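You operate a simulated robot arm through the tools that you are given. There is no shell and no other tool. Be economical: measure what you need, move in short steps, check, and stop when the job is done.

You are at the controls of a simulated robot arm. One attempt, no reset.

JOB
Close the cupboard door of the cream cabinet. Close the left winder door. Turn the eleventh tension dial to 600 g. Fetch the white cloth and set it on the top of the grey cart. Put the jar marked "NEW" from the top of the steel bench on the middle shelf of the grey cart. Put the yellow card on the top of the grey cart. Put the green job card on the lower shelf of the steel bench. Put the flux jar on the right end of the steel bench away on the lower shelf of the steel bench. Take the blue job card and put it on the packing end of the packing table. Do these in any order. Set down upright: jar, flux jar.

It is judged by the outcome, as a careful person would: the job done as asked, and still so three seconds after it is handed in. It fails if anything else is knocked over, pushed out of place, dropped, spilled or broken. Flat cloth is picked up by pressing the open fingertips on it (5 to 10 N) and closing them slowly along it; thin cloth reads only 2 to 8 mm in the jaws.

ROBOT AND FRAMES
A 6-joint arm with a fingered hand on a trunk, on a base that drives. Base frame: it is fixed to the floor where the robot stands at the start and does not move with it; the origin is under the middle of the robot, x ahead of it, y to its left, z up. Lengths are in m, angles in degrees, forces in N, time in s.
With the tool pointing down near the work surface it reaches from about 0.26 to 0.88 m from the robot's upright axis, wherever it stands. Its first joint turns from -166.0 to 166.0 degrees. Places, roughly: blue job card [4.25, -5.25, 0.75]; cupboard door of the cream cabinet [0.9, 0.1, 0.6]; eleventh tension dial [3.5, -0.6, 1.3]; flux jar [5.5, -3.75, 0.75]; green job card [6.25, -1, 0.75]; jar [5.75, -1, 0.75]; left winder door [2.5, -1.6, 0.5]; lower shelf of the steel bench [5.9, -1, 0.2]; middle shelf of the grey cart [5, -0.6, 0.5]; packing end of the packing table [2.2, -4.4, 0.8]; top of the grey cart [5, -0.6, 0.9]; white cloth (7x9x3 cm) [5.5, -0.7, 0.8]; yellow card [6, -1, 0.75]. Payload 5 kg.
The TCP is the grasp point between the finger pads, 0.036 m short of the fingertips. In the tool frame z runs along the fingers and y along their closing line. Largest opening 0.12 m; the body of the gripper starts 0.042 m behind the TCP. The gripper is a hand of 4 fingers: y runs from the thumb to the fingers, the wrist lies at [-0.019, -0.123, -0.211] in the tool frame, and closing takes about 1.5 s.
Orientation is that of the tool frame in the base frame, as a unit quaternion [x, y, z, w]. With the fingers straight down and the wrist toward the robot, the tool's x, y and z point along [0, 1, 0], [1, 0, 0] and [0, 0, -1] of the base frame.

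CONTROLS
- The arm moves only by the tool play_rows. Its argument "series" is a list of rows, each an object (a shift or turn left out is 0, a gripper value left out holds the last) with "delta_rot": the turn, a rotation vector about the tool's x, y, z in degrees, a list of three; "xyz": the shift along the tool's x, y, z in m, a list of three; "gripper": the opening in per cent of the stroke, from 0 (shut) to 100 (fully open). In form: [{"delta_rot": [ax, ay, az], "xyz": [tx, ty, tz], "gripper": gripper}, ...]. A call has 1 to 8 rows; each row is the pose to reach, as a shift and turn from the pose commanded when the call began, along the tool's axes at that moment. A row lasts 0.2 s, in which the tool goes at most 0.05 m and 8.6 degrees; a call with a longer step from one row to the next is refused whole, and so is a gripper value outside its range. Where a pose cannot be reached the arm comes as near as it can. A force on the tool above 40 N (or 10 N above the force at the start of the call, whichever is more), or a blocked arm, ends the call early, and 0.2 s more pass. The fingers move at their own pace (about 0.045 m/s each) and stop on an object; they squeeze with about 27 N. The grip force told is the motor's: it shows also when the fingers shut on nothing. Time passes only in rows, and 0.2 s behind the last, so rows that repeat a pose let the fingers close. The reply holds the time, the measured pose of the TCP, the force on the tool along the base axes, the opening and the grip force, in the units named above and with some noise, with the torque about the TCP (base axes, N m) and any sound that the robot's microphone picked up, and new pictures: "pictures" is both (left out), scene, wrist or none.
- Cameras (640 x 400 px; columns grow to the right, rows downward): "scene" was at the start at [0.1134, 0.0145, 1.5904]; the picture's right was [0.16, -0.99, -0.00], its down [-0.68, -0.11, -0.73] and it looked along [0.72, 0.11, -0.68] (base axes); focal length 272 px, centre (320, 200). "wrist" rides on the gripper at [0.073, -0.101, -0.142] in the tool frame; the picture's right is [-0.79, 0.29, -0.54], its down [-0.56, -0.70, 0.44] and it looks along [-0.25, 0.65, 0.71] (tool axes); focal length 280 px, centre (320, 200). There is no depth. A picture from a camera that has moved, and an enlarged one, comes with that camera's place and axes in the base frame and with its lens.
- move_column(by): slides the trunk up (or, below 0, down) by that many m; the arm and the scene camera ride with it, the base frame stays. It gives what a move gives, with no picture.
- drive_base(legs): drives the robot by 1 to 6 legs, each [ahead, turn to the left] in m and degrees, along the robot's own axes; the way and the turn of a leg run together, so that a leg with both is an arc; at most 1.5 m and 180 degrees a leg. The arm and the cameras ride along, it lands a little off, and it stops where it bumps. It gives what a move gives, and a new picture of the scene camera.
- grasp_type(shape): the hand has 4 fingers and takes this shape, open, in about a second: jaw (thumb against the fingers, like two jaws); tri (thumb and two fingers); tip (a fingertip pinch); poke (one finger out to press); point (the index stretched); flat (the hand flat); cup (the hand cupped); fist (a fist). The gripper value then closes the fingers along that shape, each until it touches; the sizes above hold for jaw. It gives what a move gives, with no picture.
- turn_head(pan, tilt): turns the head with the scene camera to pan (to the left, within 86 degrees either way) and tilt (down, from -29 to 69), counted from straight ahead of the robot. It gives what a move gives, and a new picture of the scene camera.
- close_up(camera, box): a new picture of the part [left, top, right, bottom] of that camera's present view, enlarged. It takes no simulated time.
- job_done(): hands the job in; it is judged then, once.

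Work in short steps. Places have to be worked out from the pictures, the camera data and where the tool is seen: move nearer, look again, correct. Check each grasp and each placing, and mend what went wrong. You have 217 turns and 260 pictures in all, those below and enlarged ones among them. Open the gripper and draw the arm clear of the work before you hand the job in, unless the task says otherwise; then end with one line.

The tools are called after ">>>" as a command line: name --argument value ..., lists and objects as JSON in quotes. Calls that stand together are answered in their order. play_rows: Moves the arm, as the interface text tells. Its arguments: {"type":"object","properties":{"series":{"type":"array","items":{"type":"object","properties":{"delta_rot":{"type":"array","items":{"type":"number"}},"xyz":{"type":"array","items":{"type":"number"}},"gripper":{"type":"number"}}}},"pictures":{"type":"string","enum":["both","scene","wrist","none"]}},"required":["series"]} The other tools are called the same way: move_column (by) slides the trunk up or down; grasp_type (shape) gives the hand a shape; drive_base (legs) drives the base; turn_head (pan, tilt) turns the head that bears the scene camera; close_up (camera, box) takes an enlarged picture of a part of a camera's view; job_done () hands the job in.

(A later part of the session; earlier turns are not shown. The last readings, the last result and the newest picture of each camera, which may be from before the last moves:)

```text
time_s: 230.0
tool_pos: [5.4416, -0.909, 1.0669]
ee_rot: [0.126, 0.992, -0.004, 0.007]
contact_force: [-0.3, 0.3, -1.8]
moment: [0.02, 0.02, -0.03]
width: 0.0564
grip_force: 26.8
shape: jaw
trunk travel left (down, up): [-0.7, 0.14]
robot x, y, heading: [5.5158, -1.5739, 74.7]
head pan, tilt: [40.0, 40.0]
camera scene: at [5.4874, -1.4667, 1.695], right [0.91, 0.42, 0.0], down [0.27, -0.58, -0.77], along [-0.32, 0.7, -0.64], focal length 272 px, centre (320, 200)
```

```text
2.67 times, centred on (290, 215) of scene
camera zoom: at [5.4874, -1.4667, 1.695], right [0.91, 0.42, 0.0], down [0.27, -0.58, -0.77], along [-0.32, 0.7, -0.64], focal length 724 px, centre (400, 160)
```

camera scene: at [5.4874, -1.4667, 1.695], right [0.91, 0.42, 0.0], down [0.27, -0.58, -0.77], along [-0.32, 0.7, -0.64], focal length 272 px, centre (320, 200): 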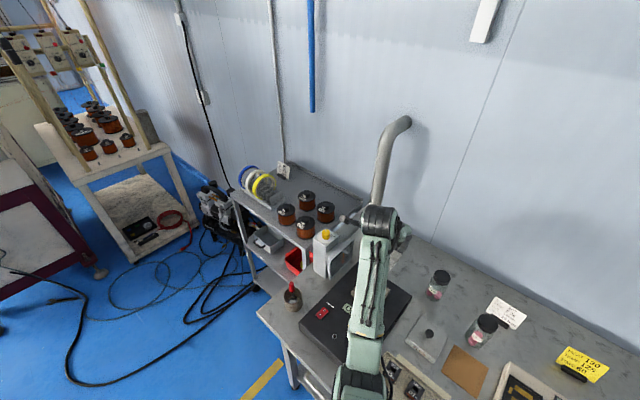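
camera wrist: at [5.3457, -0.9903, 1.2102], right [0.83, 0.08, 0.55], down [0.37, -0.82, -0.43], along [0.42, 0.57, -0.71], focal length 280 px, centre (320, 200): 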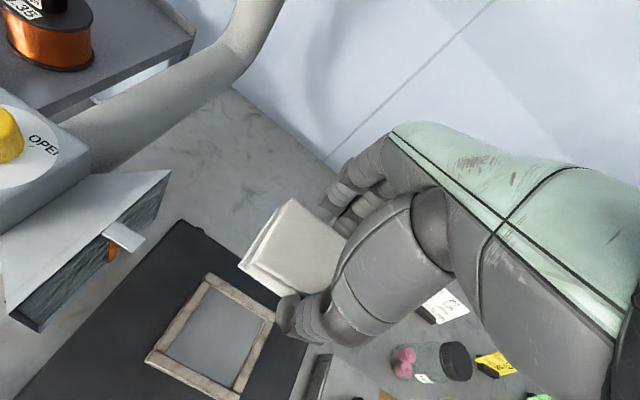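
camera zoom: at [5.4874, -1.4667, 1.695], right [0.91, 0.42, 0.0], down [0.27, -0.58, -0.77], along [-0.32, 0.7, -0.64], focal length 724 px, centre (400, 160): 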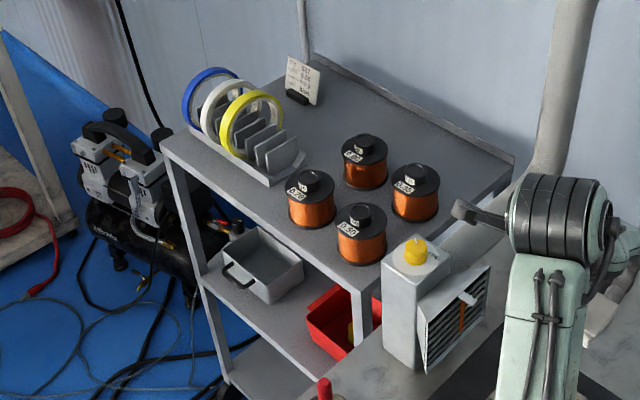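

Free space is at the back right of the cart top, around (4.99, −0.51) for the cloth and (5.11, −0.54) for the card. I tuck the arm and drive to the cart's front.

>>> play_rows --series '[{"xyz": [-0.02, -0.04, 0]}, {"xyz": [-0.04, -0.08, 0]}, {"xyz": [-0.06, -0.12, 0]}, {"xyz": [-0.07, -0.16, 0]}, {"xyz": [-0.08, -0.2, 0]}]' --pictures "none"

>>> drive_base --legs '[[-0.35, 0], [0, 75], [0.83, 0], [0, -75]]'

>>> turn_head --pan 0 --tilt 40

```text
time_s: 231.2
tool_pos: [5.4686, -1.1255, 1.0701]
ee_rot: [0.127, 0.992, -0.002, 0.007]
contact_force: [0.7, 0.1, -0.3]
moment: [0.02, 0.0, -0.03]
width: 0.0564
grip_force: 27.2
shape: jaw
trunk travel left (down, up): [-0.7, 0.14]
robot x, y, heading: [5.5127, -1.5734, 74.7]
head pan, tilt: [40.0, 40.0]
```

```text
time_s: 245.7
tool_pos: [4.6746, -1.0463, 1.0686]
ee_rot: [0.127, 0.992, -0.003, 0.007]
contact_force: [0.1, 0.0, 0.1]
moment: [0.02, 0.02, 0.0]
width: 0.0564
grip_force: 26.6
shape: jaw
trunk travel left (down, up): [-0.7, 0.14]
robot x, y, heading: [4.7224, -1.4976, 74.8]
head pan, tilt: [40.0, 40.0]
camera scene: at [4.693, -1.3891, 1.695], right [0.91, 0.42, 0.0], down [0.27, -0.58, -0.77], along [-0.32, 0.7, -0.64], focal length 272 px, centre (320, 200)
```

scene: 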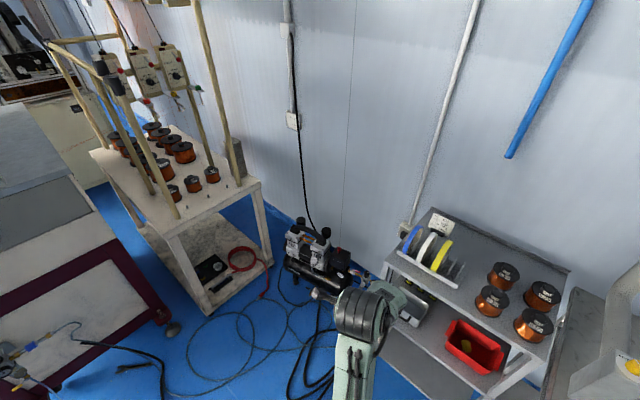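

```text
time_s: 246.7
tool_pos: [4.6748, -1.0457, 1.0686]
ee_rot: [0.127, 0.992, -0.003, 0.007]
contact_force: [-0.4, 0.6, -0.3]
moment: [0.02, 0.02, 0.0]
width: 0.056
grip_force: 27.4
shape: jaw
trunk travel left (down, up): [-0.7, 0.14]
robot x, y, heading: [4.7189, -1.4959, 74.8]
head pan, tilt: [0.0, 40.0]
camera scene: at [4.7508, -1.3843, 1.695], right [0.96, -0.26, 0.0], down [-0.17, -0.62, -0.77], along [0.2, 0.74, -0.64], focal length 272 px, centre (320, 200)
```

scene: 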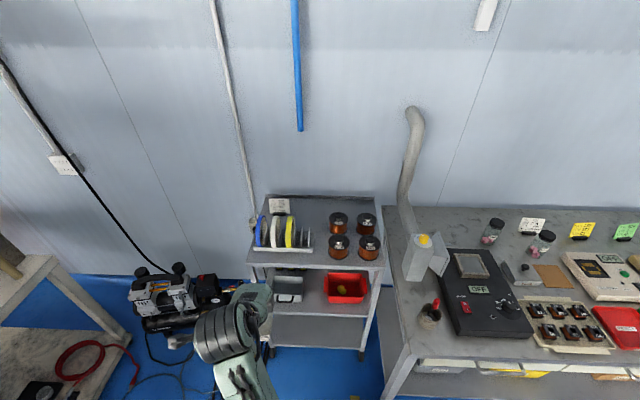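

Now a frontal view of the cart. I zoom to place the cloth precisely.

>>> close_up --camera "scene" --box '[235, 185, 395, 285]'

```text
4.00 times, centred on (315, 235) of scene
camera zoom: at [4.7508, -1.3843, 1.695], right [0.96, -0.26, 0.0], down [-0.17, -0.62, -0.77], along [0.2, 0.74, -0.64], focal length 1087 px, centre (340, 60)
```

zoom: 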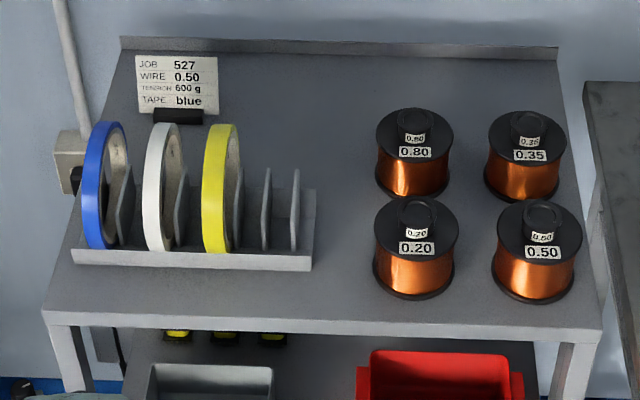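

Cart top is z ≈ 0.843; free spot for the cloth at (4.95, −0.475). I roll forward and move above it.

>>> drive_base --legs '[[0.24, 0]]'

```text
time_s: 248.6
tool_pos: [4.7359, -0.8142, 1.0693]
ee_rot: [0.124, 0.992, -0.004, 0.006]
contact_force: [-0.4, 0.0, -1.0]
moment: [0.01, 0.03, 0.03]
width: 0.0563
grip_force: 27.0
shape: jaw
trunk travel left (down, up): [-0.7, 0.14]
robot x, y, heading: [4.7849, -1.2694, 75.0]
head pan, tilt: [0.0, 40.0]
camera scene: at [4.8129, -1.1526, 1.695], right [0.97, -0.26, 0.0], down [-0.17, -0.62, -0.77], along [0.2, 0.74, -0.64], focal length 272 px, centre (320, 200)
```

scene: 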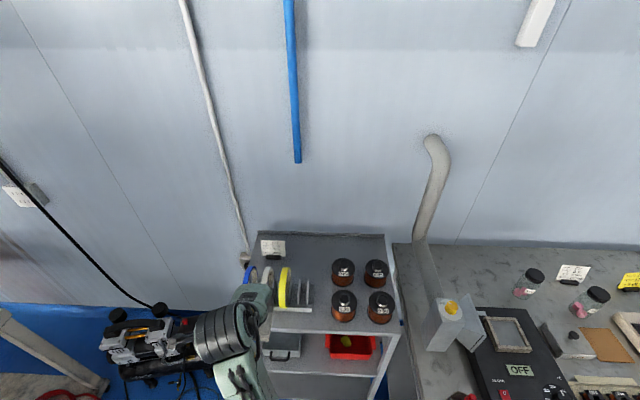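

>>> play_rows --series '[{"xyz": [-0.0145, 0.0468, 0]}, {"xyz": [-0.029, 0.0936, 0]}, {"xyz": [-0.0435, 0.1404, 0]}, {"xyz": [-0.058, 0.187, 0]}, {"xyz": [-0.0725, 0.234, 0]}, {"xyz": [-0.087, 0.281, 0]}, {"xyz": [-0.1015, 0.328, 0]}, {"xyz": [-0.117, 0.375, 0]}]' --pictures "both"

```text
time_s: 250.4
tool_pos: [4.9404, -0.4778, 1.0684]
ee_rot: [0.124, 0.992, -0.004, 0.007]
contact_force: [0.1, -0.1, -0.9]
moment: [-0.03, 0.04, 0.01]
width: 0.0562
grip_force: 27.0
shape: jaw
trunk travel left (down, up): [-0.7, 0.14]
robot x, y, heading: [4.7815, -1.2688, 74.8]
head pan, tilt: [0.0, 40.0]
camera scene: at [4.8142, -1.1505, 1.6948], right [0.97, -0.26, 0.0], down [-0.17, -0.62, -0.77], along [0.2, 0.74, -0.64], focal length 272 px, centre (320, 200)
camera wrist: at [4.8448, -0.5575, 1.2102], right [0.83, 0.09, 0.55], down [0.38, -0.82, -0.43], along [0.41, 0.57, -0.71], focal length 280 px, centre (320, 200)
```

scene: 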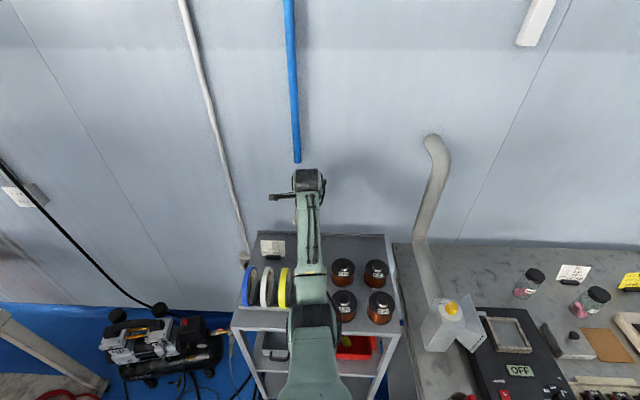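
wrist: 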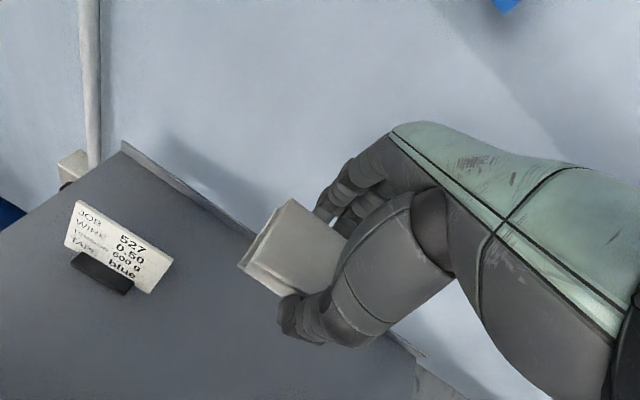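

Clear below. I lower to near the cart top.

>>> play_rows --series '[{"xyz": [0, 0, 0.04]}, {"xyz": [0, 0, 0.08]}, {"xyz": [0, 0, 0.12]}, {"xyz": [0, 0, 0.15]}, {"xyz": [0, 0, 0.16]}, {"xyz": [0, 0, 0.166]}]' --pictures "both"

```text
time_s: 251.8
tool_pos: [4.9439, -0.4813, 0.9029]
ee_rot: [0.123, 0.992, -0.003, 0.007]
contact_force: [0.2, 0.2, -0.4]
moment: [-0.02, -0.03, -0.01]
width: 0.0558
grip_force: 26.6
shape: jaw
trunk travel left (down, up): [-0.7, 0.14]
robot x, y, heading: [4.7789, -1.2685, 75.1]
head pan, tilt: [0.0, 40.0]
camera scene: at [4.813, -1.1522, 1.695], right [0.97, -0.26, 0.0], down [-0.17, -0.62, -0.77], along [0.2, 0.74, -0.64], focal length 272 px, centre (320, 200)
camera wrist: at [4.8478, -0.5605, 1.0442], right [0.83, 0.09, 0.55], down [0.38, -0.82, -0.43], along [0.41, 0.57, -0.71], focal length 280 px, centre (320, 200)
```

scene: 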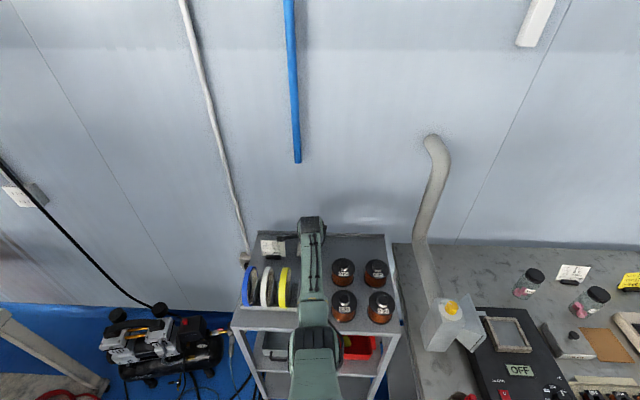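
wrist: 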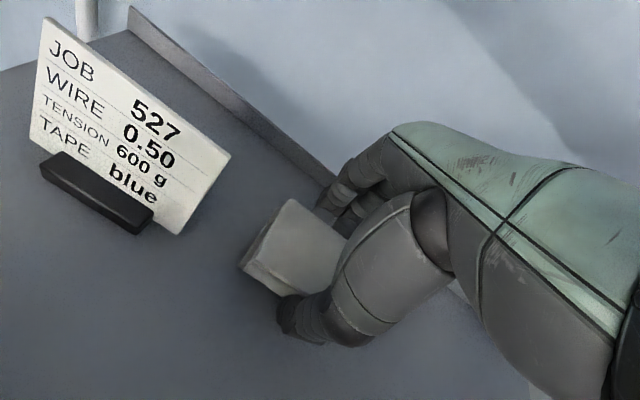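

I lower in small steps until it touches.

>>> play_rows --series '[{"xyz": [0, 0, 0.008]}, {"xyz": [0, 0, 0.014]}, {"xyz": [0, 0, 0.018]}, {"xyz": [0, 0, 0.021]}]' --pictures "wrist"

```text
time_s: 252.7
tool_pos: [4.9443, -0.4762, 0.8981]
ee_rot: [0.124, 0.992, 0.01, 0.008]
contact_force: [-2.1, -8.4, 23.0]
moment: [-0.76, 0.13, 0.05]
width: 0.056
grip_force: 27.2
shape: jaw
trunk travel left (down, up): [-0.7, 0.14]
robot x, y, heading: [4.7826, -1.2699, 74.8]
head pan, tilt: [0.0, 40.0]
stopped in row 4: the force on the tool passed its limit at 43 N (the readings are from after the stop); the commanded pose is now the measured one
camera wrist: at [4.8476, -0.5582, 1.0373], right [0.83, 0.07, 0.56], down [0.38, -0.81, -0.45], along [0.42, 0.58, -0.7], focal length 280 px, centre (320, 200)
```

wrist: 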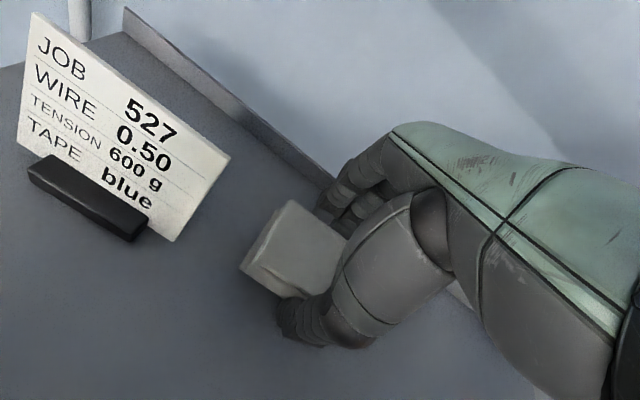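

Contact at TCP z 0.898. I ease up 3 mm, open just enough, and lift away.

>>> play_rows --series '[{"xyz": [0, 0, -0.004]}, {"xyz": [0, 0, -0.004], "gripper": 55}, {"xyz": [0, 0, -0.004], "gripper": 70}, {"xyz": [0, 0, -0.004], "gripper": 75}, {"xyz": [0, 0, -0.03], "gripper": 75}, {"xyz": [0, 0, -0.07]}, {"xyz": [0, 0, -0.11]}, {"xyz": [0, 0, -0.15]}]' --pictures "wrist"

```text
time_s: 254.5
tool_pos: [4.9423, -0.4797, 1.0438]
ee_rot: [0.123, 0.992, 0.005, 0.008]
contact_force: [0.9, -0.2, 0.5]
moment: [0.03, 0.01, 0.03]
width: 0.0899
grip_force: 0.1
shape: jaw
trunk travel left (down, up): [-0.7, 0.14]
robot x, y, heading: [4.7812, -1.2658, 75.1]
head pan, tilt: [0.0, 40.0]
camera wrist: at [4.8455, -0.5606, 1.1836], right [0.83, 0.08, 0.56], down [0.38, -0.81, -0.44], along [0.42, 0.58, -0.7], focal length 280 px, centre (320, 200)
```

wrist: 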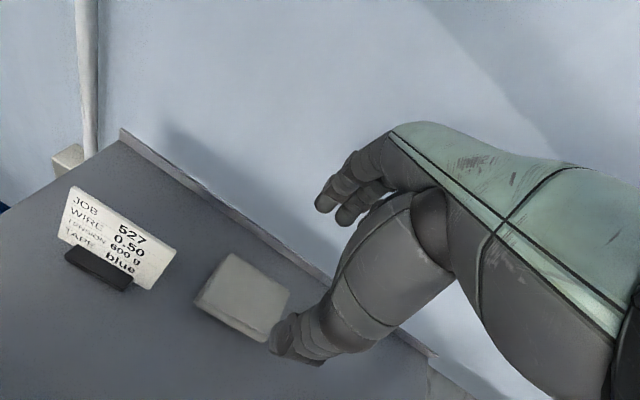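

The cloth lies on the cart. Next the NEW jar: I retract and drive back to the bench.

>>> play_rows --series '[{"xyz": [0.01, -0.045, 0]}, {"xyz": [0.03, -0.09, 0]}, {"xyz": [0.05, -0.13, 0]}, {"xyz": [0.07, -0.17, 0]}, {"xyz": [0.09, -0.21, 0]}, {"xyz": [0.11, -0.25, 0]}, {"xyz": [0.13, -0.29, 0]}, {"xyz": [0.14, -0.33, 0]}]' --pictures "none"

>>> drive_base --legs '[[-0.24, 0], [0, 75], [-0.87, 0], [0, -75], [0.35, 0]]'

>>> turn_head --pan 0 --tilt 40

```text
time_s: 256.3
tool_pos: [4.7227, -0.7662, 1.0355]
ee_rot: [0.124, 0.992, 0.006, 0.007]
contact_force: [0.8, -0.5, 0.3]
moment: [0.0, 0.0, -0.05]
width: 0.0897
grip_force: 0.1
shape: jaw
trunk travel left (down, up): [-0.7, 0.14]
robot x, y, heading: [4.7839, -1.265, 75.2]
head pan, tilt: [0.0, 40.0]
```

```text
time_s: 272.4
tool_pos: [5.4966, -1.0843, 1.0356]
ee_rot: [0.129, 0.992, 0.005, 0.007]
contact_force: [0.8, -1.2, 0.4]
moment: [0.0, -0.02, -0.02]
width: 0.0898
grip_force: 0.0
shape: jaw
trunk travel left (down, up): [-0.7, 0.14]
robot x, y, heading: [5.5492, -1.5865, 74.5]
head pan, tilt: [0.0, 40.0]
camera scene: at [5.5816, -1.4743, 1.695], right [0.96, -0.27, 0.0], down [-0.17, -0.62, -0.77], along [0.21, 0.74, -0.64], focal length 272 px, centre (320, 200)
```

scene: 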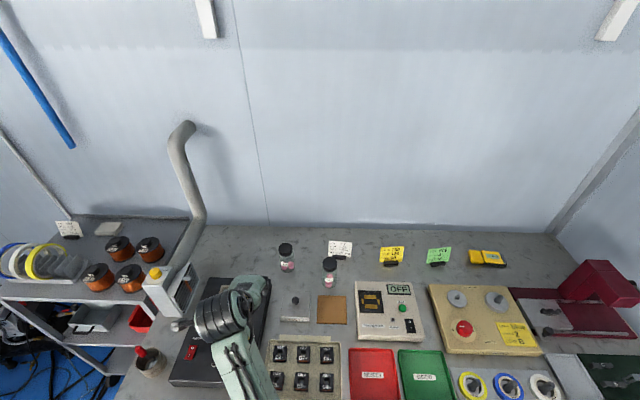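

```text
time_s: 273.0
tool_pos: [5.4974, -1.0832, 1.0359]
ee_rot: [0.131, 0.991, 0.005, 0.008]
contact_force: [-0.1, 0.4, 0.4]
moment: [0.0, 0.04, -0.05]
width: 0.0897
grip_force: 0.0
shape: jaw
trunk travel left (down, up): [-0.7, 0.14]
robot x, y, heading: [5.5485, -1.5869, 74.5]
head pan, tilt: [0.0, 40.0]
camera scene: at [5.5818, -1.4737, 1.695], right [0.96, -0.27, 0.0], down [-0.17, -0.62, -0.77], along [0.21, 0.74, -0.64], focal length 272 px, centre (320, 200)
```

scene: 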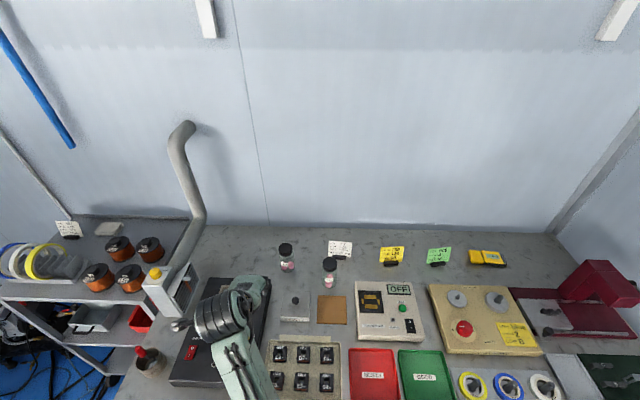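

NEW jar at (5.637, −0.838), lid top ≈0.958. I move above it and check with the wrist camera.

>>> play_rows --series '[{"xyz": [-0.0, 0.02, -0.03]}, {"xyz": [-0.011, 0.062, -0.035]}, {"xyz": [-0.022, 0.104, -0.035]}, {"xyz": [-0.033, 0.146, -0.035]}, {"xyz": [-0.045, 0.188, -0.035]}, {"xyz": [-0.057, 0.23, -0.035]}, {"xyz": [-0.0695, 0.2736, -0.035]}]' --pictures "wrist"

```text
time_s: 274.6
tool_pos: [5.6306, -0.8354, 1.0754]
ee_rot: [0.131, 0.991, 0.005, 0.006]
contact_force: [0.6, 0.9, 0.2]
moment: [-0.04, 0.03, 0.01]
width: 0.0899
grip_force: 0.0
shape: jaw
trunk travel left (down, up): [-0.7, 0.14]
robot x, y, heading: [5.5501, -1.587, 74.3]
head pan, tilt: [0.0, 40.0]
camera wrist: at [5.5343, -0.9152, 1.2158], right [0.83, 0.07, 0.56], down [0.37, -0.82, -0.44], along [0.42, 0.57, -0.7], focal length 280 px, centre (320, 200)
```

wrist: 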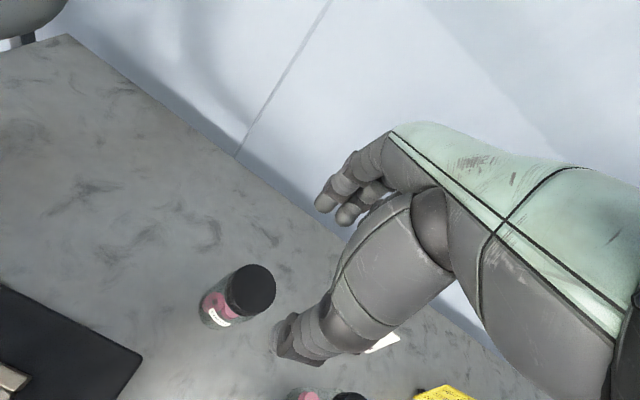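

The jar is at (5.623, −0.838); I correct 8 mm and descend around it.

>>> play_rows --series '[{"xyz": [0.007, -0.005, 0.03]}, {"xyz": [0.007, -0.005, 0.06]}, {"xyz": [0.007, -0.005, 0.09]}, {"xyz": [0.007, -0.005, 0.12]}, {"xyz": [0.007, -0.005, 0.145]}]' --pictures "wrist"

```text
time_s: 275.8
tool_pos: [5.6289, -0.8389, 0.9317]
ee_rot: [0.13, 0.991, 0.006, 0.007]
contact_force: [-0.1, -0.3, 0.5]
moment: [-0.02, -0.03, -0.02]
width: 0.0898
grip_force: 0.1
shape: jaw
trunk travel left (down, up): [-0.7, 0.14]
robot x, y, heading: [5.5534, -1.583, 74.4]
head pan, tilt: [0.0, 40.0]
camera wrist: at [5.5307, -0.9192, 1.0722], right [0.83, 0.07, 0.56], down [0.37, -0.82, -0.44], along [0.42, 0.57, -0.7], focal length 280 px, centre (320, 200)
```

wrist: 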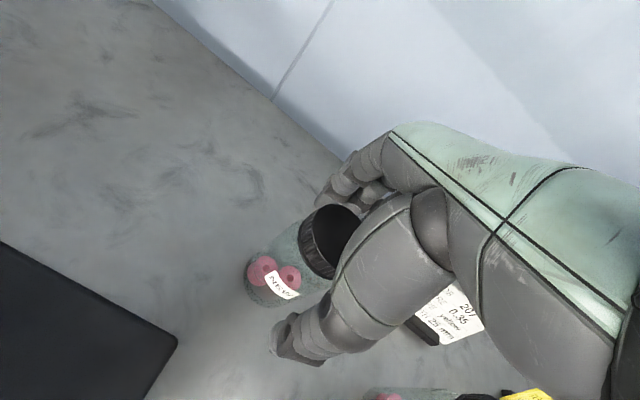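

The lid is between thumb and fingers. I close.

>>> play_rows --series '[{"gripper": 60}, {"gripper": 50}, {"gripper": 40}, {"gripper": 30}, {"gripper": 15}, {"gripper": 0}, {"gripper": 0}]' --pictures "none"

>>> play_rows --series '[{"xyz": [0, 0, -0.02]}, {"xyz": [0, 0, -0.06]}, {"xyz": [0, 0, -0.1]}, {"xyz": [0, 0, -0.14]}]' --pictures "both"

```text
time_s: 277.4
tool_pos: [5.6281, -0.8387, 0.9323]
ee_rot: [0.13, 0.991, 0.005, 0.008]
contact_force: [0.3, -0.5, 1.9]
moment: [-0.05, 0.02, 0.01]
width: 0.0461
grip_force: 27.3
shape: jaw
trunk travel left (down, up): [-0.7, 0.14]
robot x, y, heading: [5.5487, -1.5893, 74.4]
head pan, tilt: [0.0, 40.0]
```

```text
time_s: 278.4
tool_pos: [5.6258, -0.8428, 1.0709]
ee_rot: [0.13, 0.991, 0.005, 0.008]
contact_force: [0.6, -0.1, -2.0]
moment: [-0.02, 0.03, -0.03]
width: 0.046
grip_force: 27.0
shape: jaw
trunk travel left (down, up): [-0.7, 0.14]
robot x, y, heading: [5.5473, -1.586, 74.3]
head pan, tilt: [0.0, 40.0]
camera scene: at [5.5816, -1.4744, 1.6949], right [0.96, -0.27, 0.0], down [-0.17, -0.62, -0.77], along [0.21, 0.74, -0.64], focal length 272 px, centre (320, 200)
camera wrist: at [5.5278, -0.9223, 1.2106], right [0.83, 0.07, 0.56], down [0.37, -0.82, -0.44], along [0.42, 0.57, -0.7], focal length 280 px, centre (320, 200)
```

scene: 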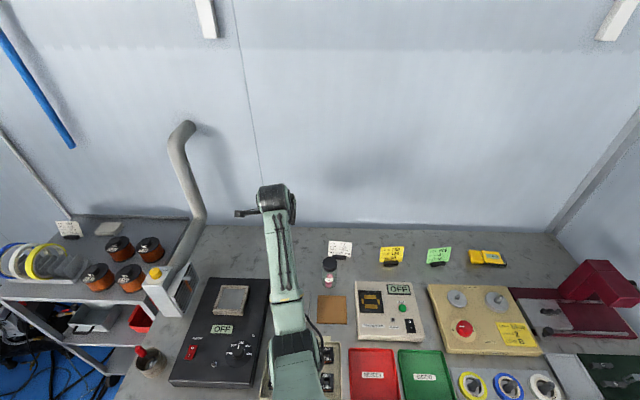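
wrist: 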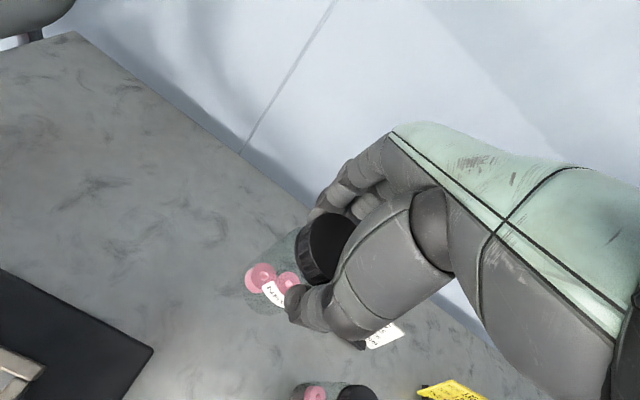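

The jar is up. I retract and take it to the cart's front, then look into the middle shelf.

>>> play_rows --series '[{"xyz": [0.01, -0.045, 0]}, {"xyz": [0.02, -0.09, 0]}, {"xyz": [0.03, -0.135, 0]}, {"xyz": [0.04, -0.18, 0]}, {"xyz": [0.05, -0.225, 0]}, {"xyz": [0.06, -0.265, 0]}, {"xyz": [0.07, -0.29, 0]}]' --pictures "none"

>>> drive_base --legs '[[-0.45, 0], [0, 75], [0.75, 0], [0, -75]]'

>>> move_column --by -0.3

>>> turn_head --pan 0 --tilt 35

```text
time_s: 280.0
tool_pos: [5.4831, -1.1031, 1.0639]
ee_rot: [0.13, 0.991, 0.006, 0.008]
contact_force: [-1.2, -0.3, -0.6]
moment: [0.02, 0.0, -0.03]
width: 0.0459
grip_force: 27.2
shape: jaw
trunk travel left (down, up): [-0.7, 0.14]
robot x, y, heading: [5.5518, -1.5853, 74.1]
head pan, tilt: [0.0, 40.0]
```

```text
time_s: 294.6
tool_pos: [4.7074, -1.141, 1.0649]
ee_rot: [0.12, 0.993, 0.005, 0.007]
contact_force: [0.0, -0.2, -1.6]
moment: [-0.01, -0.02, 0.03]
width: 0.0457
grip_force: 27.3
shape: jaw
trunk travel left (down, up): [-0.7, 0.14]
robot x, y, heading: [4.7832, -1.6239, 75.5]
head pan, tilt: [0.0, 40.0]
camera scene: at [4.8125, -1.5116, 1.695], right [0.97, -0.25, 0.0], down [-0.16, -0.62, -0.77], along [0.19, 0.74, -0.64], focal length 272 px, centre (320, 200)
```

scene: 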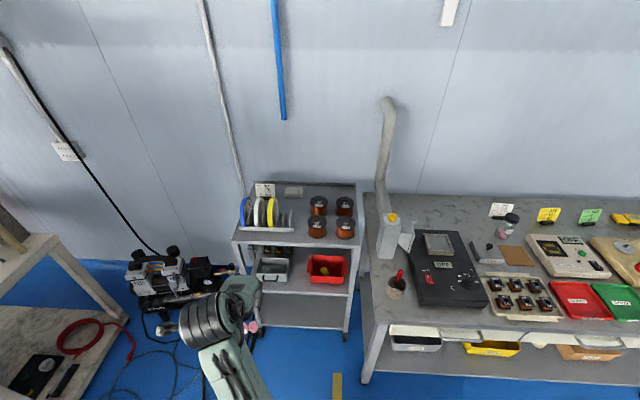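

```text
time_s: 297.6
tool_pos: [4.7059, -1.1414, 0.7643]
ee_rot: [0.12, 0.993, 0.006, 0.007]
contact_force: [-0.3, -0.1, -0.8]
moment: [0.02, 0.0, 0.0]
width: 0.0454
grip_force: 26.5
shape: jaw
trunk travel left (down, up): [-0.4, 0.44]
robot x, y, heading: [4.7792, -1.6249, 75.2]
head pan, tilt: [0.0, 40.0]
```

```text
time_s: 298.2
tool_pos: [4.708, -1.1427, 0.7644]
ee_rot: [0.12, 0.993, 0.006, 0.006]
contact_force: [0.5, -0.7, -0.9]
moment: [-0.02, 0.03, 0.0]
width: 0.0454
grip_force: 27.0
shape: jaw
trunk travel left (down, up): [-0.4, 0.44]
robot x, y, heading: [4.7825, -1.6249, 75.7]
head pan, tilt: [0.0, 35.0]
camera scene: at [4.8133, -1.5086, 1.4025], right [0.97, -0.25, 0.0], down [-0.14, -0.56, -0.82], along [0.2, 0.79, -0.57], focal length 272 px, centre (320, 200)
```

scene: 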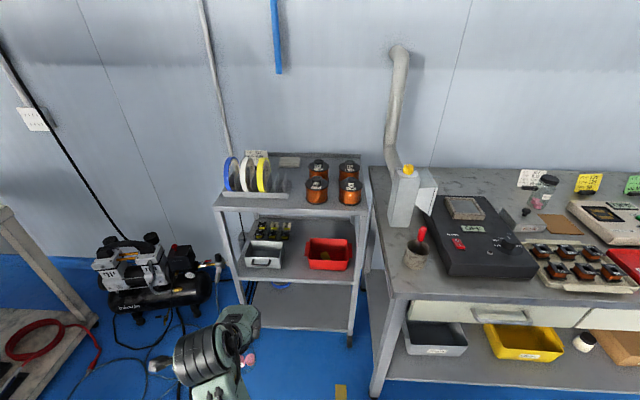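

I zoom on the middle shelf.

>>> close_up --camera "scene" --box '[205, 190, 375, 310]'

```text
3.33 times, centred on (290, 250) of scene
camera zoom: at [4.8133, -1.5086, 1.4025], right [0.97, -0.25, 0.0], down [-0.14, -0.56, -0.82], along [0.2, 0.79, -0.57], focal length 906 px, centre (420, 33)
```

zoom: 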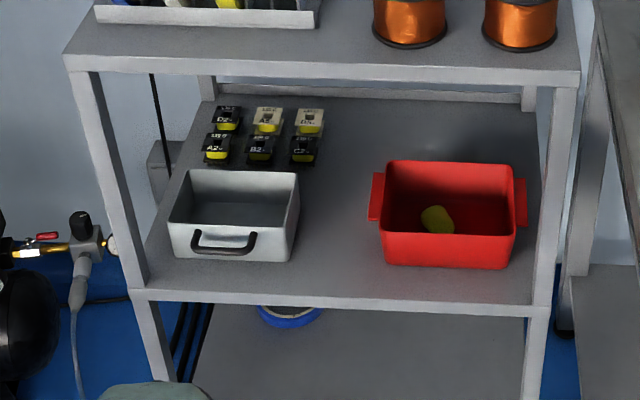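

The middle shelf (z≈0.47) has an 11 cm gap between the grey and red bins, centred at (4.903, −0.70), 5 cm in from the front. I roll forward, then align in front of the gap.

>>> drive_base --legs '[[0.2, 0]]'

```text
time_s: 299.9
tool_pos: [4.7566, -0.9488, 0.763]
ee_rot: [0.12, 0.993, 0.005, 0.007]
contact_force: [0.4, 0.3, -0.9]
moment: [-0.02, -0.01, -0.01]
width: 0.0456
grip_force: 26.9
shape: jaw
trunk travel left (down, up): [-0.4, 0.44]
robot x, y, heading: [4.8316, -1.4327, 75.6]
head pan, tilt: [0.0, 35.0]
camera scene: at [4.8634, -1.3153, 1.4024], right [0.97, -0.25, 0.0], down [-0.14, -0.56, -0.82], along [0.21, 0.79, -0.57], focal length 272 px, centre (320, 200)
```

scene: 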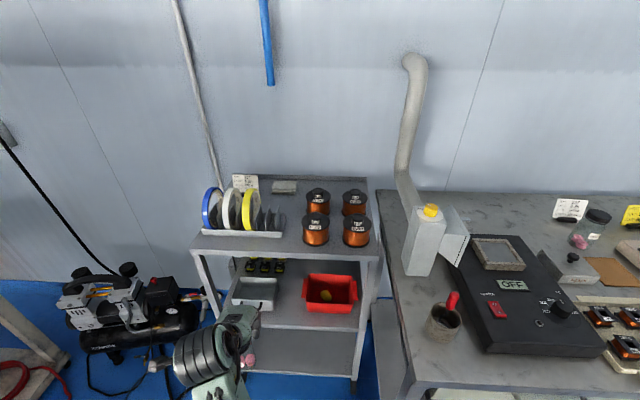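

>>> play_rows --series '[{"xyz": [-0.016, 0.021, 0.03]}, {"xyz": [-0.032, 0.042, 0.06]}, {"xyz": [-0.048, 0.063, 0.09]}, {"xyz": [-0.064, 0.085, 0.12]}, {"xyz": [-0.08, 0.107, 0.15]}]' --pictures "both"

```text
time_s: 301.1
tool_pos: [4.8625, -0.8642, 0.6183]
ee_rot: [0.12, 0.993, 0.005, 0.006]
contact_force: [-0.7, 0.9, -0.8]
moment: [0.0, 0.03, 0.02]
width: 0.0452
grip_force: 26.8
shape: jaw
trunk travel left (down, up): [-0.4, 0.44]
robot x, y, heading: [4.8349, -1.4304, 75.6]
head pan, tilt: [0.0, 35.0]
camera scene: at [4.8635, -1.3159, 1.4025], right [0.97, -0.25, 0.0], down [-0.14, -0.56, -0.82], along [0.21, 0.79, -0.57], focal length 272 px, centre (320, 200)
camera wrist: at [4.7678, -0.9469, 0.758], right [0.83, 0.09, 0.56], down [0.38, -0.81, -0.44], along [0.41, 0.58, -0.7], focal length 280 px, centre (320, 200)
```

scene: 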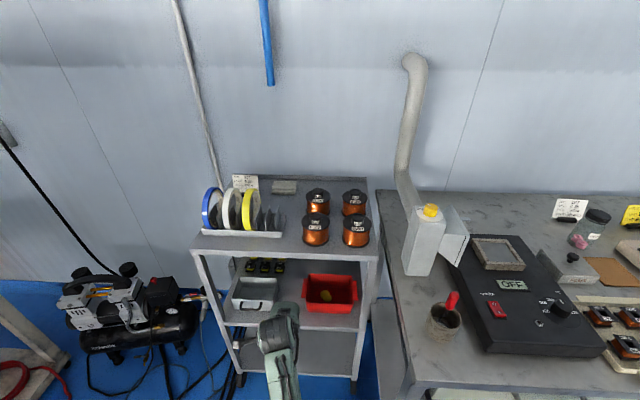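
wrist: 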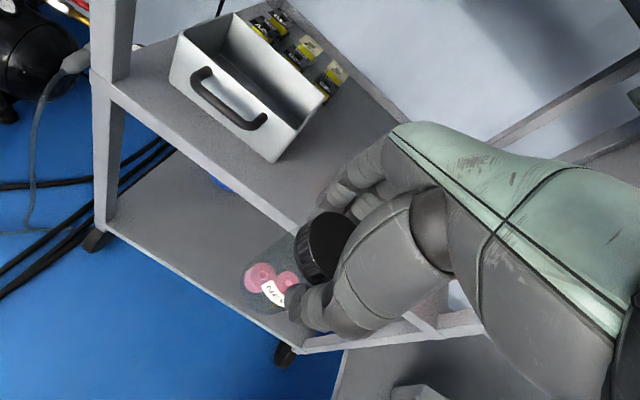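

I slide the jar straight in over the gap.

>>> play_rows --series '[{"xyz": [0, 0.04, 0]}, {"xyz": [0, 0.08, 0]}, {"xyz": [0, 0.12, 0]}, {"xyz": [0, 0.15, 0]}, {"xyz": [0, 0.168, 0]}]' --pictures "both"

```text
time_s: 302.3
tool_pos: [4.903, -0.7013, 0.618]
ee_rot: [0.12, 0.993, 0.004, 0.006]
contact_force: [0.2, 0.2, -0.9]
moment: [-0.01, 0.0, -0.01]
width: 0.0453
grip_force: 27.1
shape: jaw
trunk travel left (down, up): [-0.4, 0.44]
robot x, y, heading: [4.8322, -1.4317, 75.6]
head pan, tilt: [0.0, 35.0]
camera scene: at [4.8632, -1.3159, 1.4025], right [0.97, -0.25, 0.0], down [-0.14, -0.56, -0.82], along [0.21, 0.79, -0.57], focal length 272 px, centre (320, 200)
camera wrist: at [4.8076, -0.7835, 0.758], right [0.83, 0.09, 0.56], down [0.38, -0.81, -0.44], along [0.41, 0.58, -0.7], focal length 280 px, centre (320, 200)
```

scene: 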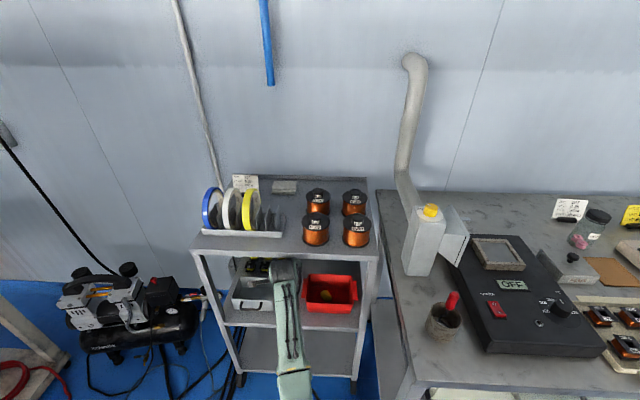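
wrist: 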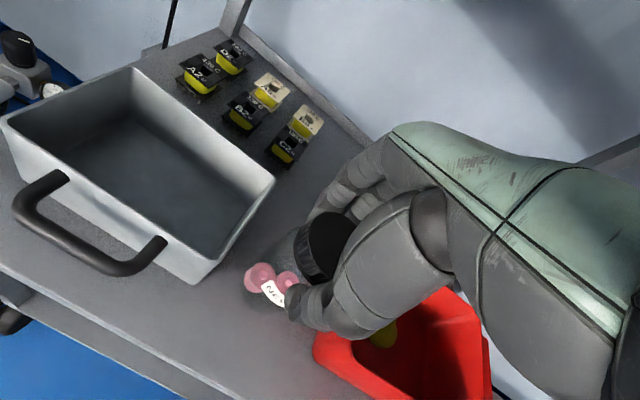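

Well aligned. I lower gently until contact.

>>> play_rows --series '[{"xyz": [0, 0, 0.015]}, {"xyz": [0, 0, 0.027]}, {"xyz": [0, 0, 0.035]}, {"xyz": [0, 0, 0.041]}, {"xyz": [0, 0, 0.046]}]' --pictures "wrist"

```text
time_s: 302.9
tool_pos: [4.9046, -0.6946, 0.6101]
ee_rot: [0.12, 0.993, 0.019, 0.007]
contact_force: [-0.5, -6.0, 26.5]
moment: [-0.62, 0.07, 0.01]
width: 0.0477
grip_force: 26.5
shape: jaw
trunk travel left (down, up): [-0.4, 0.44]
robot x, y, heading: [4.8332, -1.4337, 75.6]
head pan, tilt: [0.0, 35.0]
stopped in row 2: the force on the tool passed its limit at 47 N (the readings are from after the stop); the commanded pose is now the measured one
camera wrist: at [4.8084, -0.7796, 0.7482], right [0.83, 0.07, 0.56], down [0.38, -0.8, -0.47], along [0.41, 0.6, -0.68], focal length 280 px, centre (320, 200)
```

wrist: 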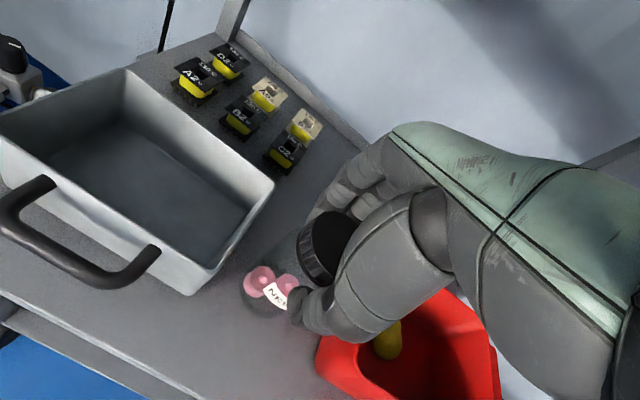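

Contact at TCP z 0.61. I relieve the pressure, level the hand, then open slowly.

>>> play_rows --series '[{"xyz": [0, -0.004, -0.004], "delta_rot": [1.7, 0, 0]}, {"xyz": [0, -0.004, -0.004], "delta_rot": [1.7, 0, 0]}]' --pictures "wrist"

```text
time_s: 303.5
tool_pos: [4.9019, -0.6993, 0.6109]
ee_rot: [0.12, 0.993, 0.001, 0.005]
contact_force: [2.4, 6.2, 20.5]
moment: [0.59, -0.18, 0.01]
width: 0.0478
grip_force: 27.5
shape: jaw
trunk travel left (down, up): [-0.4, 0.44]
robot x, y, heading: [4.8315, -1.4341, 75.3]
head pan, tilt: [0.0, 35.0]
camera wrist: at [4.8085, -0.7805, 0.7523], right [0.83, 0.09, 0.55], down [0.38, -0.81, -0.44], along [0.41, 0.58, -0.71], focal length 280 px, centre (320, 200)
```

wrist: 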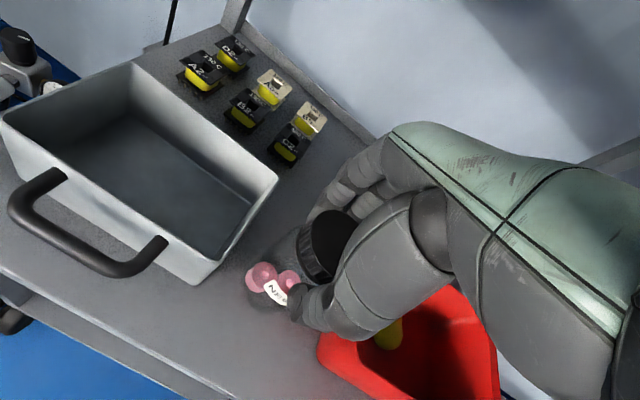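

Still 20 N; I ease up 5 mm more, then open gradually.

>>> play_rows --series '[{"xyz": [0, 0, -0.003]}, {"xyz": [0, 0, -0.005]}]' --pictures "none"

>>> play_rows --series '[{"gripper": 42}, {"gripper": 46}, {"gripper": 52}, {"gripper": 60}, {"gripper": 70}, {"gripper": 72}]' --pictures "wrist"

```text
time_s: 304.1
tool_pos: [4.9035, -0.7008, 0.6105]
ee_rot: [0.12, 0.993, -0.003, 0.004]
contact_force: [2.1, 2.5, 9.5]
moment: [0.38, -0.13, -0.03]
width: 0.0467
grip_force: 27.7
shape: jaw
trunk travel left (down, up): [-0.4, 0.44]
robot x, y, heading: [4.83, -1.4347, 75.5]
head pan, tilt: [0.0, 35.0]
```

```text
time_s: 305.5
tool_pos: [4.902, -0.7001, 0.6126]
ee_rot: [0.12, 0.993, -0.001, 0.005]
contact_force: [-0.4, 0.2, -0.7]
moment: [-0.01, -0.02, 0.0]
width: 0.0861
grip_force: 0.1
shape: jaw
trunk travel left (down, up): [-0.4, 0.44]
robot x, y, heading: [4.8347, -1.4338, 75.5]
head pan, tilt: [0.0, 35.0]
camera wrist: at [4.8079, -0.7798, 0.7539], right [0.83, 0.09, 0.55], down [0.38, -0.82, -0.44], along [0.41, 0.57, -0.71], focal length 280 px, centre (320, 200)
```

wrist: 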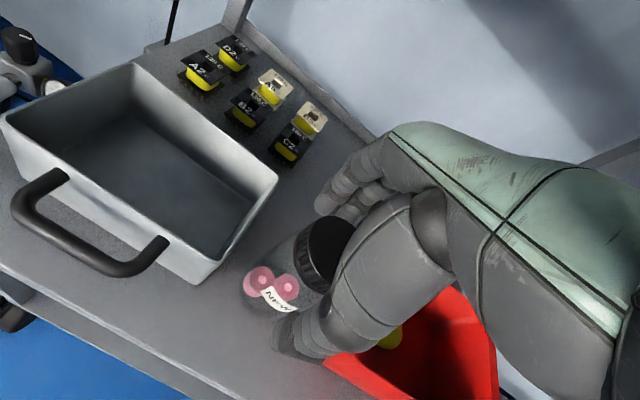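

The jar stands upright. To get the fingers over its lid without touching the shelf above, I open wide, tilt the hand back while rising, then withdraw.

>>> play_rows --series '[{"gripper": 90}, {"gripper": 95, "delta_rot": [-4, 0, 0], "xyz": [0, -0.003, -0.008]}, {"delta_rot": [-12, 0, 0], "xyz": [0, -0.009, -0.025]}, {"delta_rot": [-19, 0, 0], "xyz": [0, -0.015, -0.04]}, {"delta_rot": [-26, 0, 0], "xyz": [0, -0.02, -0.055]}]' --pictures "both"

```text
time_s: 306.7
tool_pos: [4.8997, -0.7192, 0.6694]
ee_rot: [0.117, 0.967, 0.224, 0.031]
contact_force: [-0.3, 0.5, -0.1]
moment: [-0.02, -0.01, 0.02]
width: 0.1139
grip_force: 0.0
shape: jaw
trunk travel left (down, up): [-0.4, 0.44]
robot x, y, heading: [4.832, -1.4327, 75.7]
head pan, tilt: [0.0, 35.0]
camera scene: at [4.8631, -1.3172, 1.4026], right [0.97, -0.25, 0.0], down [-0.14, -0.55, -0.82], along [0.21, 0.79, -0.57], focal length 272 px, centre (320, 200)
camera wrist: at [4.7922, -0.8496, 0.7519], right [0.77, -0.17, 0.62], down [0.45, -0.56, -0.7], along [0.46, 0.81, -0.35], focal length 280 px, centre (320, 200)
```

scene: 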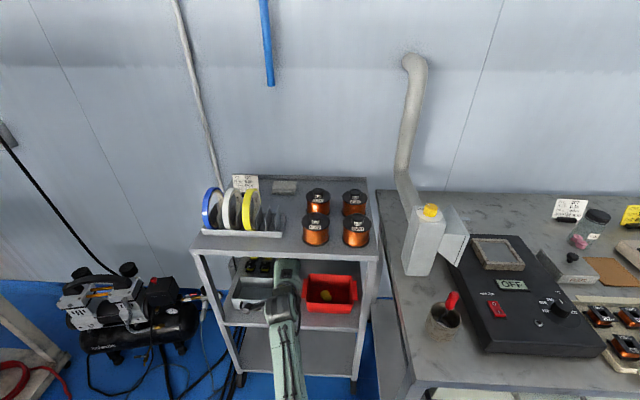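
wrist: 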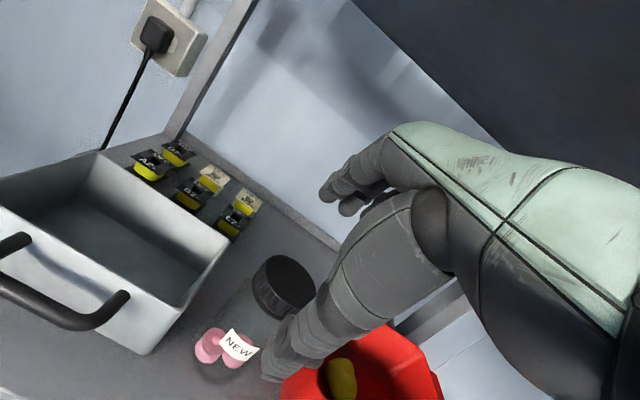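

The fingers are above the lid. I rise slightly and withdraw.

>>> play_rows --series '[{"xyz": [0, 0.007, -0.0135]}, {"xyz": [0, -0.029, -0.031]}, {"xyz": [0, -0.065, -0.049]}, {"xyz": [0, -0.101, -0.066]}, {"xyz": [0, -0.137, -0.084]}, {"xyz": [0, -0.173, -0.101]}]' --pictures "scene"

>>> close_up --camera "scene" --box '[190, 190, 390, 340]'

```text
time_s: 308.1
tool_pos: [4.8488, -0.9097, 0.6834]
ee_rot: [0.116, 0.967, 0.223, 0.031]
contact_force: [0.4, 0.1, 0.1]
moment: [0.02, -0.01, 0.0]
width: 0.1142
grip_force: 0.1
shape: jaw
trunk travel left (down, up): [-0.4, 0.44]
robot x, y, heading: [4.8312, -1.4325, 75.8]
head pan, tilt: [0.0, 35.0]
camera scene: at [4.8625, -1.3127, 1.402], right [0.97, -0.25, 0.0], down [-0.14, -0.56, -0.82], along [0.21, 0.79, -0.58], focal length 272 px, centre (320, 200)
```

scene: 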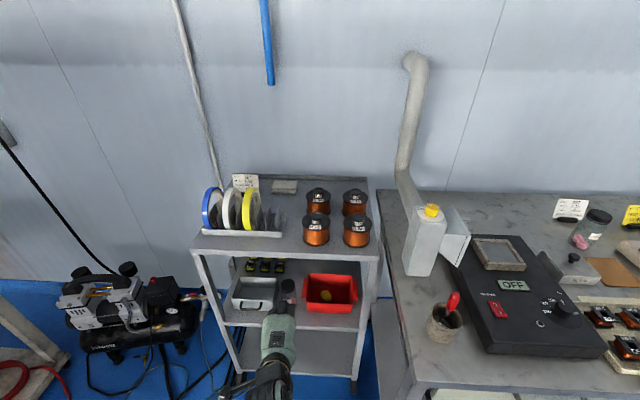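

```text
2.67 times, centred on (290, 265) of scene
camera zoom: at [4.8625, -1.3127, 1.402], right [0.97, -0.25, 0.0], down [-0.14, -0.56, -0.82], along [0.21, 0.79, -0.58], focal length 724 px, centre (400, 27)
```

zoom: 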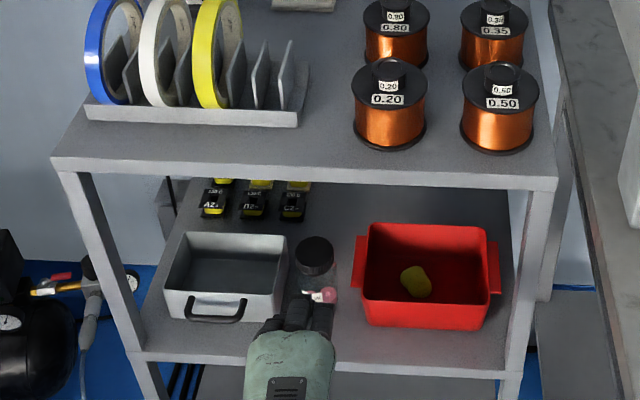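

The jar stands well between the bins. I level the hand, raise the trunk, and drive along the bench to the cards.

>>> drive_base --legs '[[-0.35, 0], [0, -90], [1.08, 0], [0, 90]]'

>>> move_column --by 0.3

>>> play_rows --series '[{"delta_rot": [8, 0, 0], "gripper": 60}, {"delta_rot": [16, 0, 0], "xyz": [0, -0.01, -0.02]}, {"delta_rot": [24, 0, 0], "xyz": [0, -0.02, -0.05]}, {"delta_rot": [26, 0, 0], "xyz": [0, -0.03, -0.08]}]' --pictures "none"

>>> drive_base --legs '[[0.3, 0]]'

```text
time_s: 325.3
tool_pos: [5.7843, -1.5221, 0.6813]
ee_rot: [0.104, 0.969, 0.222, 0.029]
contact_force: [-0.7, 0.1, -0.3]
moment: [-0.04, 0.01, -0.01]
width: 0.1138
grip_force: 0.1
shape: jaw
trunk travel left (down, up): [-0.4, 0.44]
robot x, y, heading: [5.7802, -2.045, 77.0]
head pan, tilt: [0.0, 35.0]
camera scene: at [5.8083, -1.9244, 1.4022], right [0.97, -0.23, 0.0], down [-0.13, -0.56, -0.82], along [0.18, 0.8, -0.58], focal length 272 px, centre (320, 200)
```

scene: 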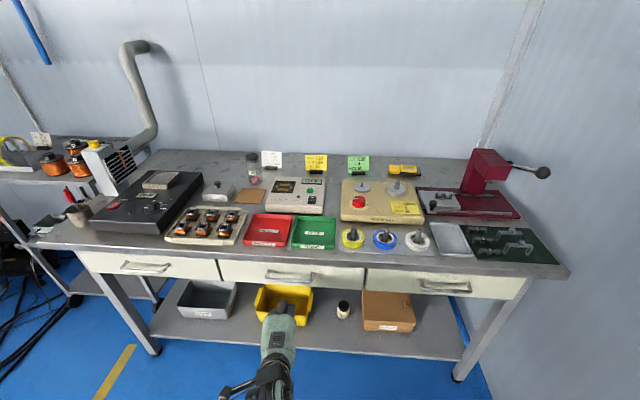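

```text
time_s: 328.3
tool_pos: [5.7832, -1.523, 0.9829]
ee_rot: [0.103, 0.969, 0.222, 0.028]
contact_force: [1.1, 0.6, -0.1]
moment: [-0.01, 0.01, 0.01]
width: 0.1139
grip_force: 0.0
shape: jaw
trunk travel left (down, up): [-0.7, 0.14]
robot x, y, heading: [5.7771, -2.0495, 76.9]
head pan, tilt: [0.0, 35.0]
```

```text
time_s: 329.3
tool_pos: [5.7687, -1.5858, 1.0415]
ee_rot: [0.108, 0.994, -0.001, 0.005]
contact_force: [-0.1, -0.9, 0.3]
moment: [0.0, 0.01, 0.02]
width: 0.0725
grip_force: 0.1
shape: jaw
trunk travel left (down, up): [-0.7, 0.14]
robot x, y, heading: [5.7787, -2.0425, 77.2]
head pan, tilt: [0.0, 35.0]
```

```text
time_s: 331.5
tool_pos: [5.8359, -1.2932, 1.0413]
ee_rot: [0.107, 0.994, -0.001, 0.005]
contact_force: [0.2, 0.4, 0.0]
moment: [-0.02, 0.01, -0.04]
width: 0.072
grip_force: 0.0
shape: jaw
trunk travel left (down, up): [-0.7, 0.14]
robot x, y, heading: [5.8452, -1.7543, 77.2]
head pan, tilt: [0.0, 35.0]
camera scene: at [5.8747, -1.6374, 1.7026], right [0.97, -0.23, 0.0], down [-0.13, -0.56, -0.82], along [0.18, 0.8, -0.57], focal length 272 px, centre (320, 200)
```

scene: 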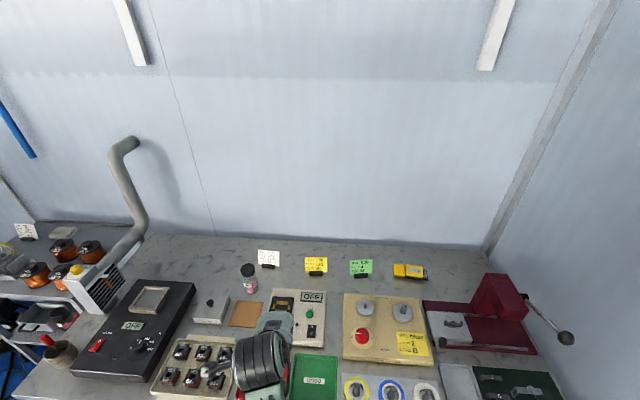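

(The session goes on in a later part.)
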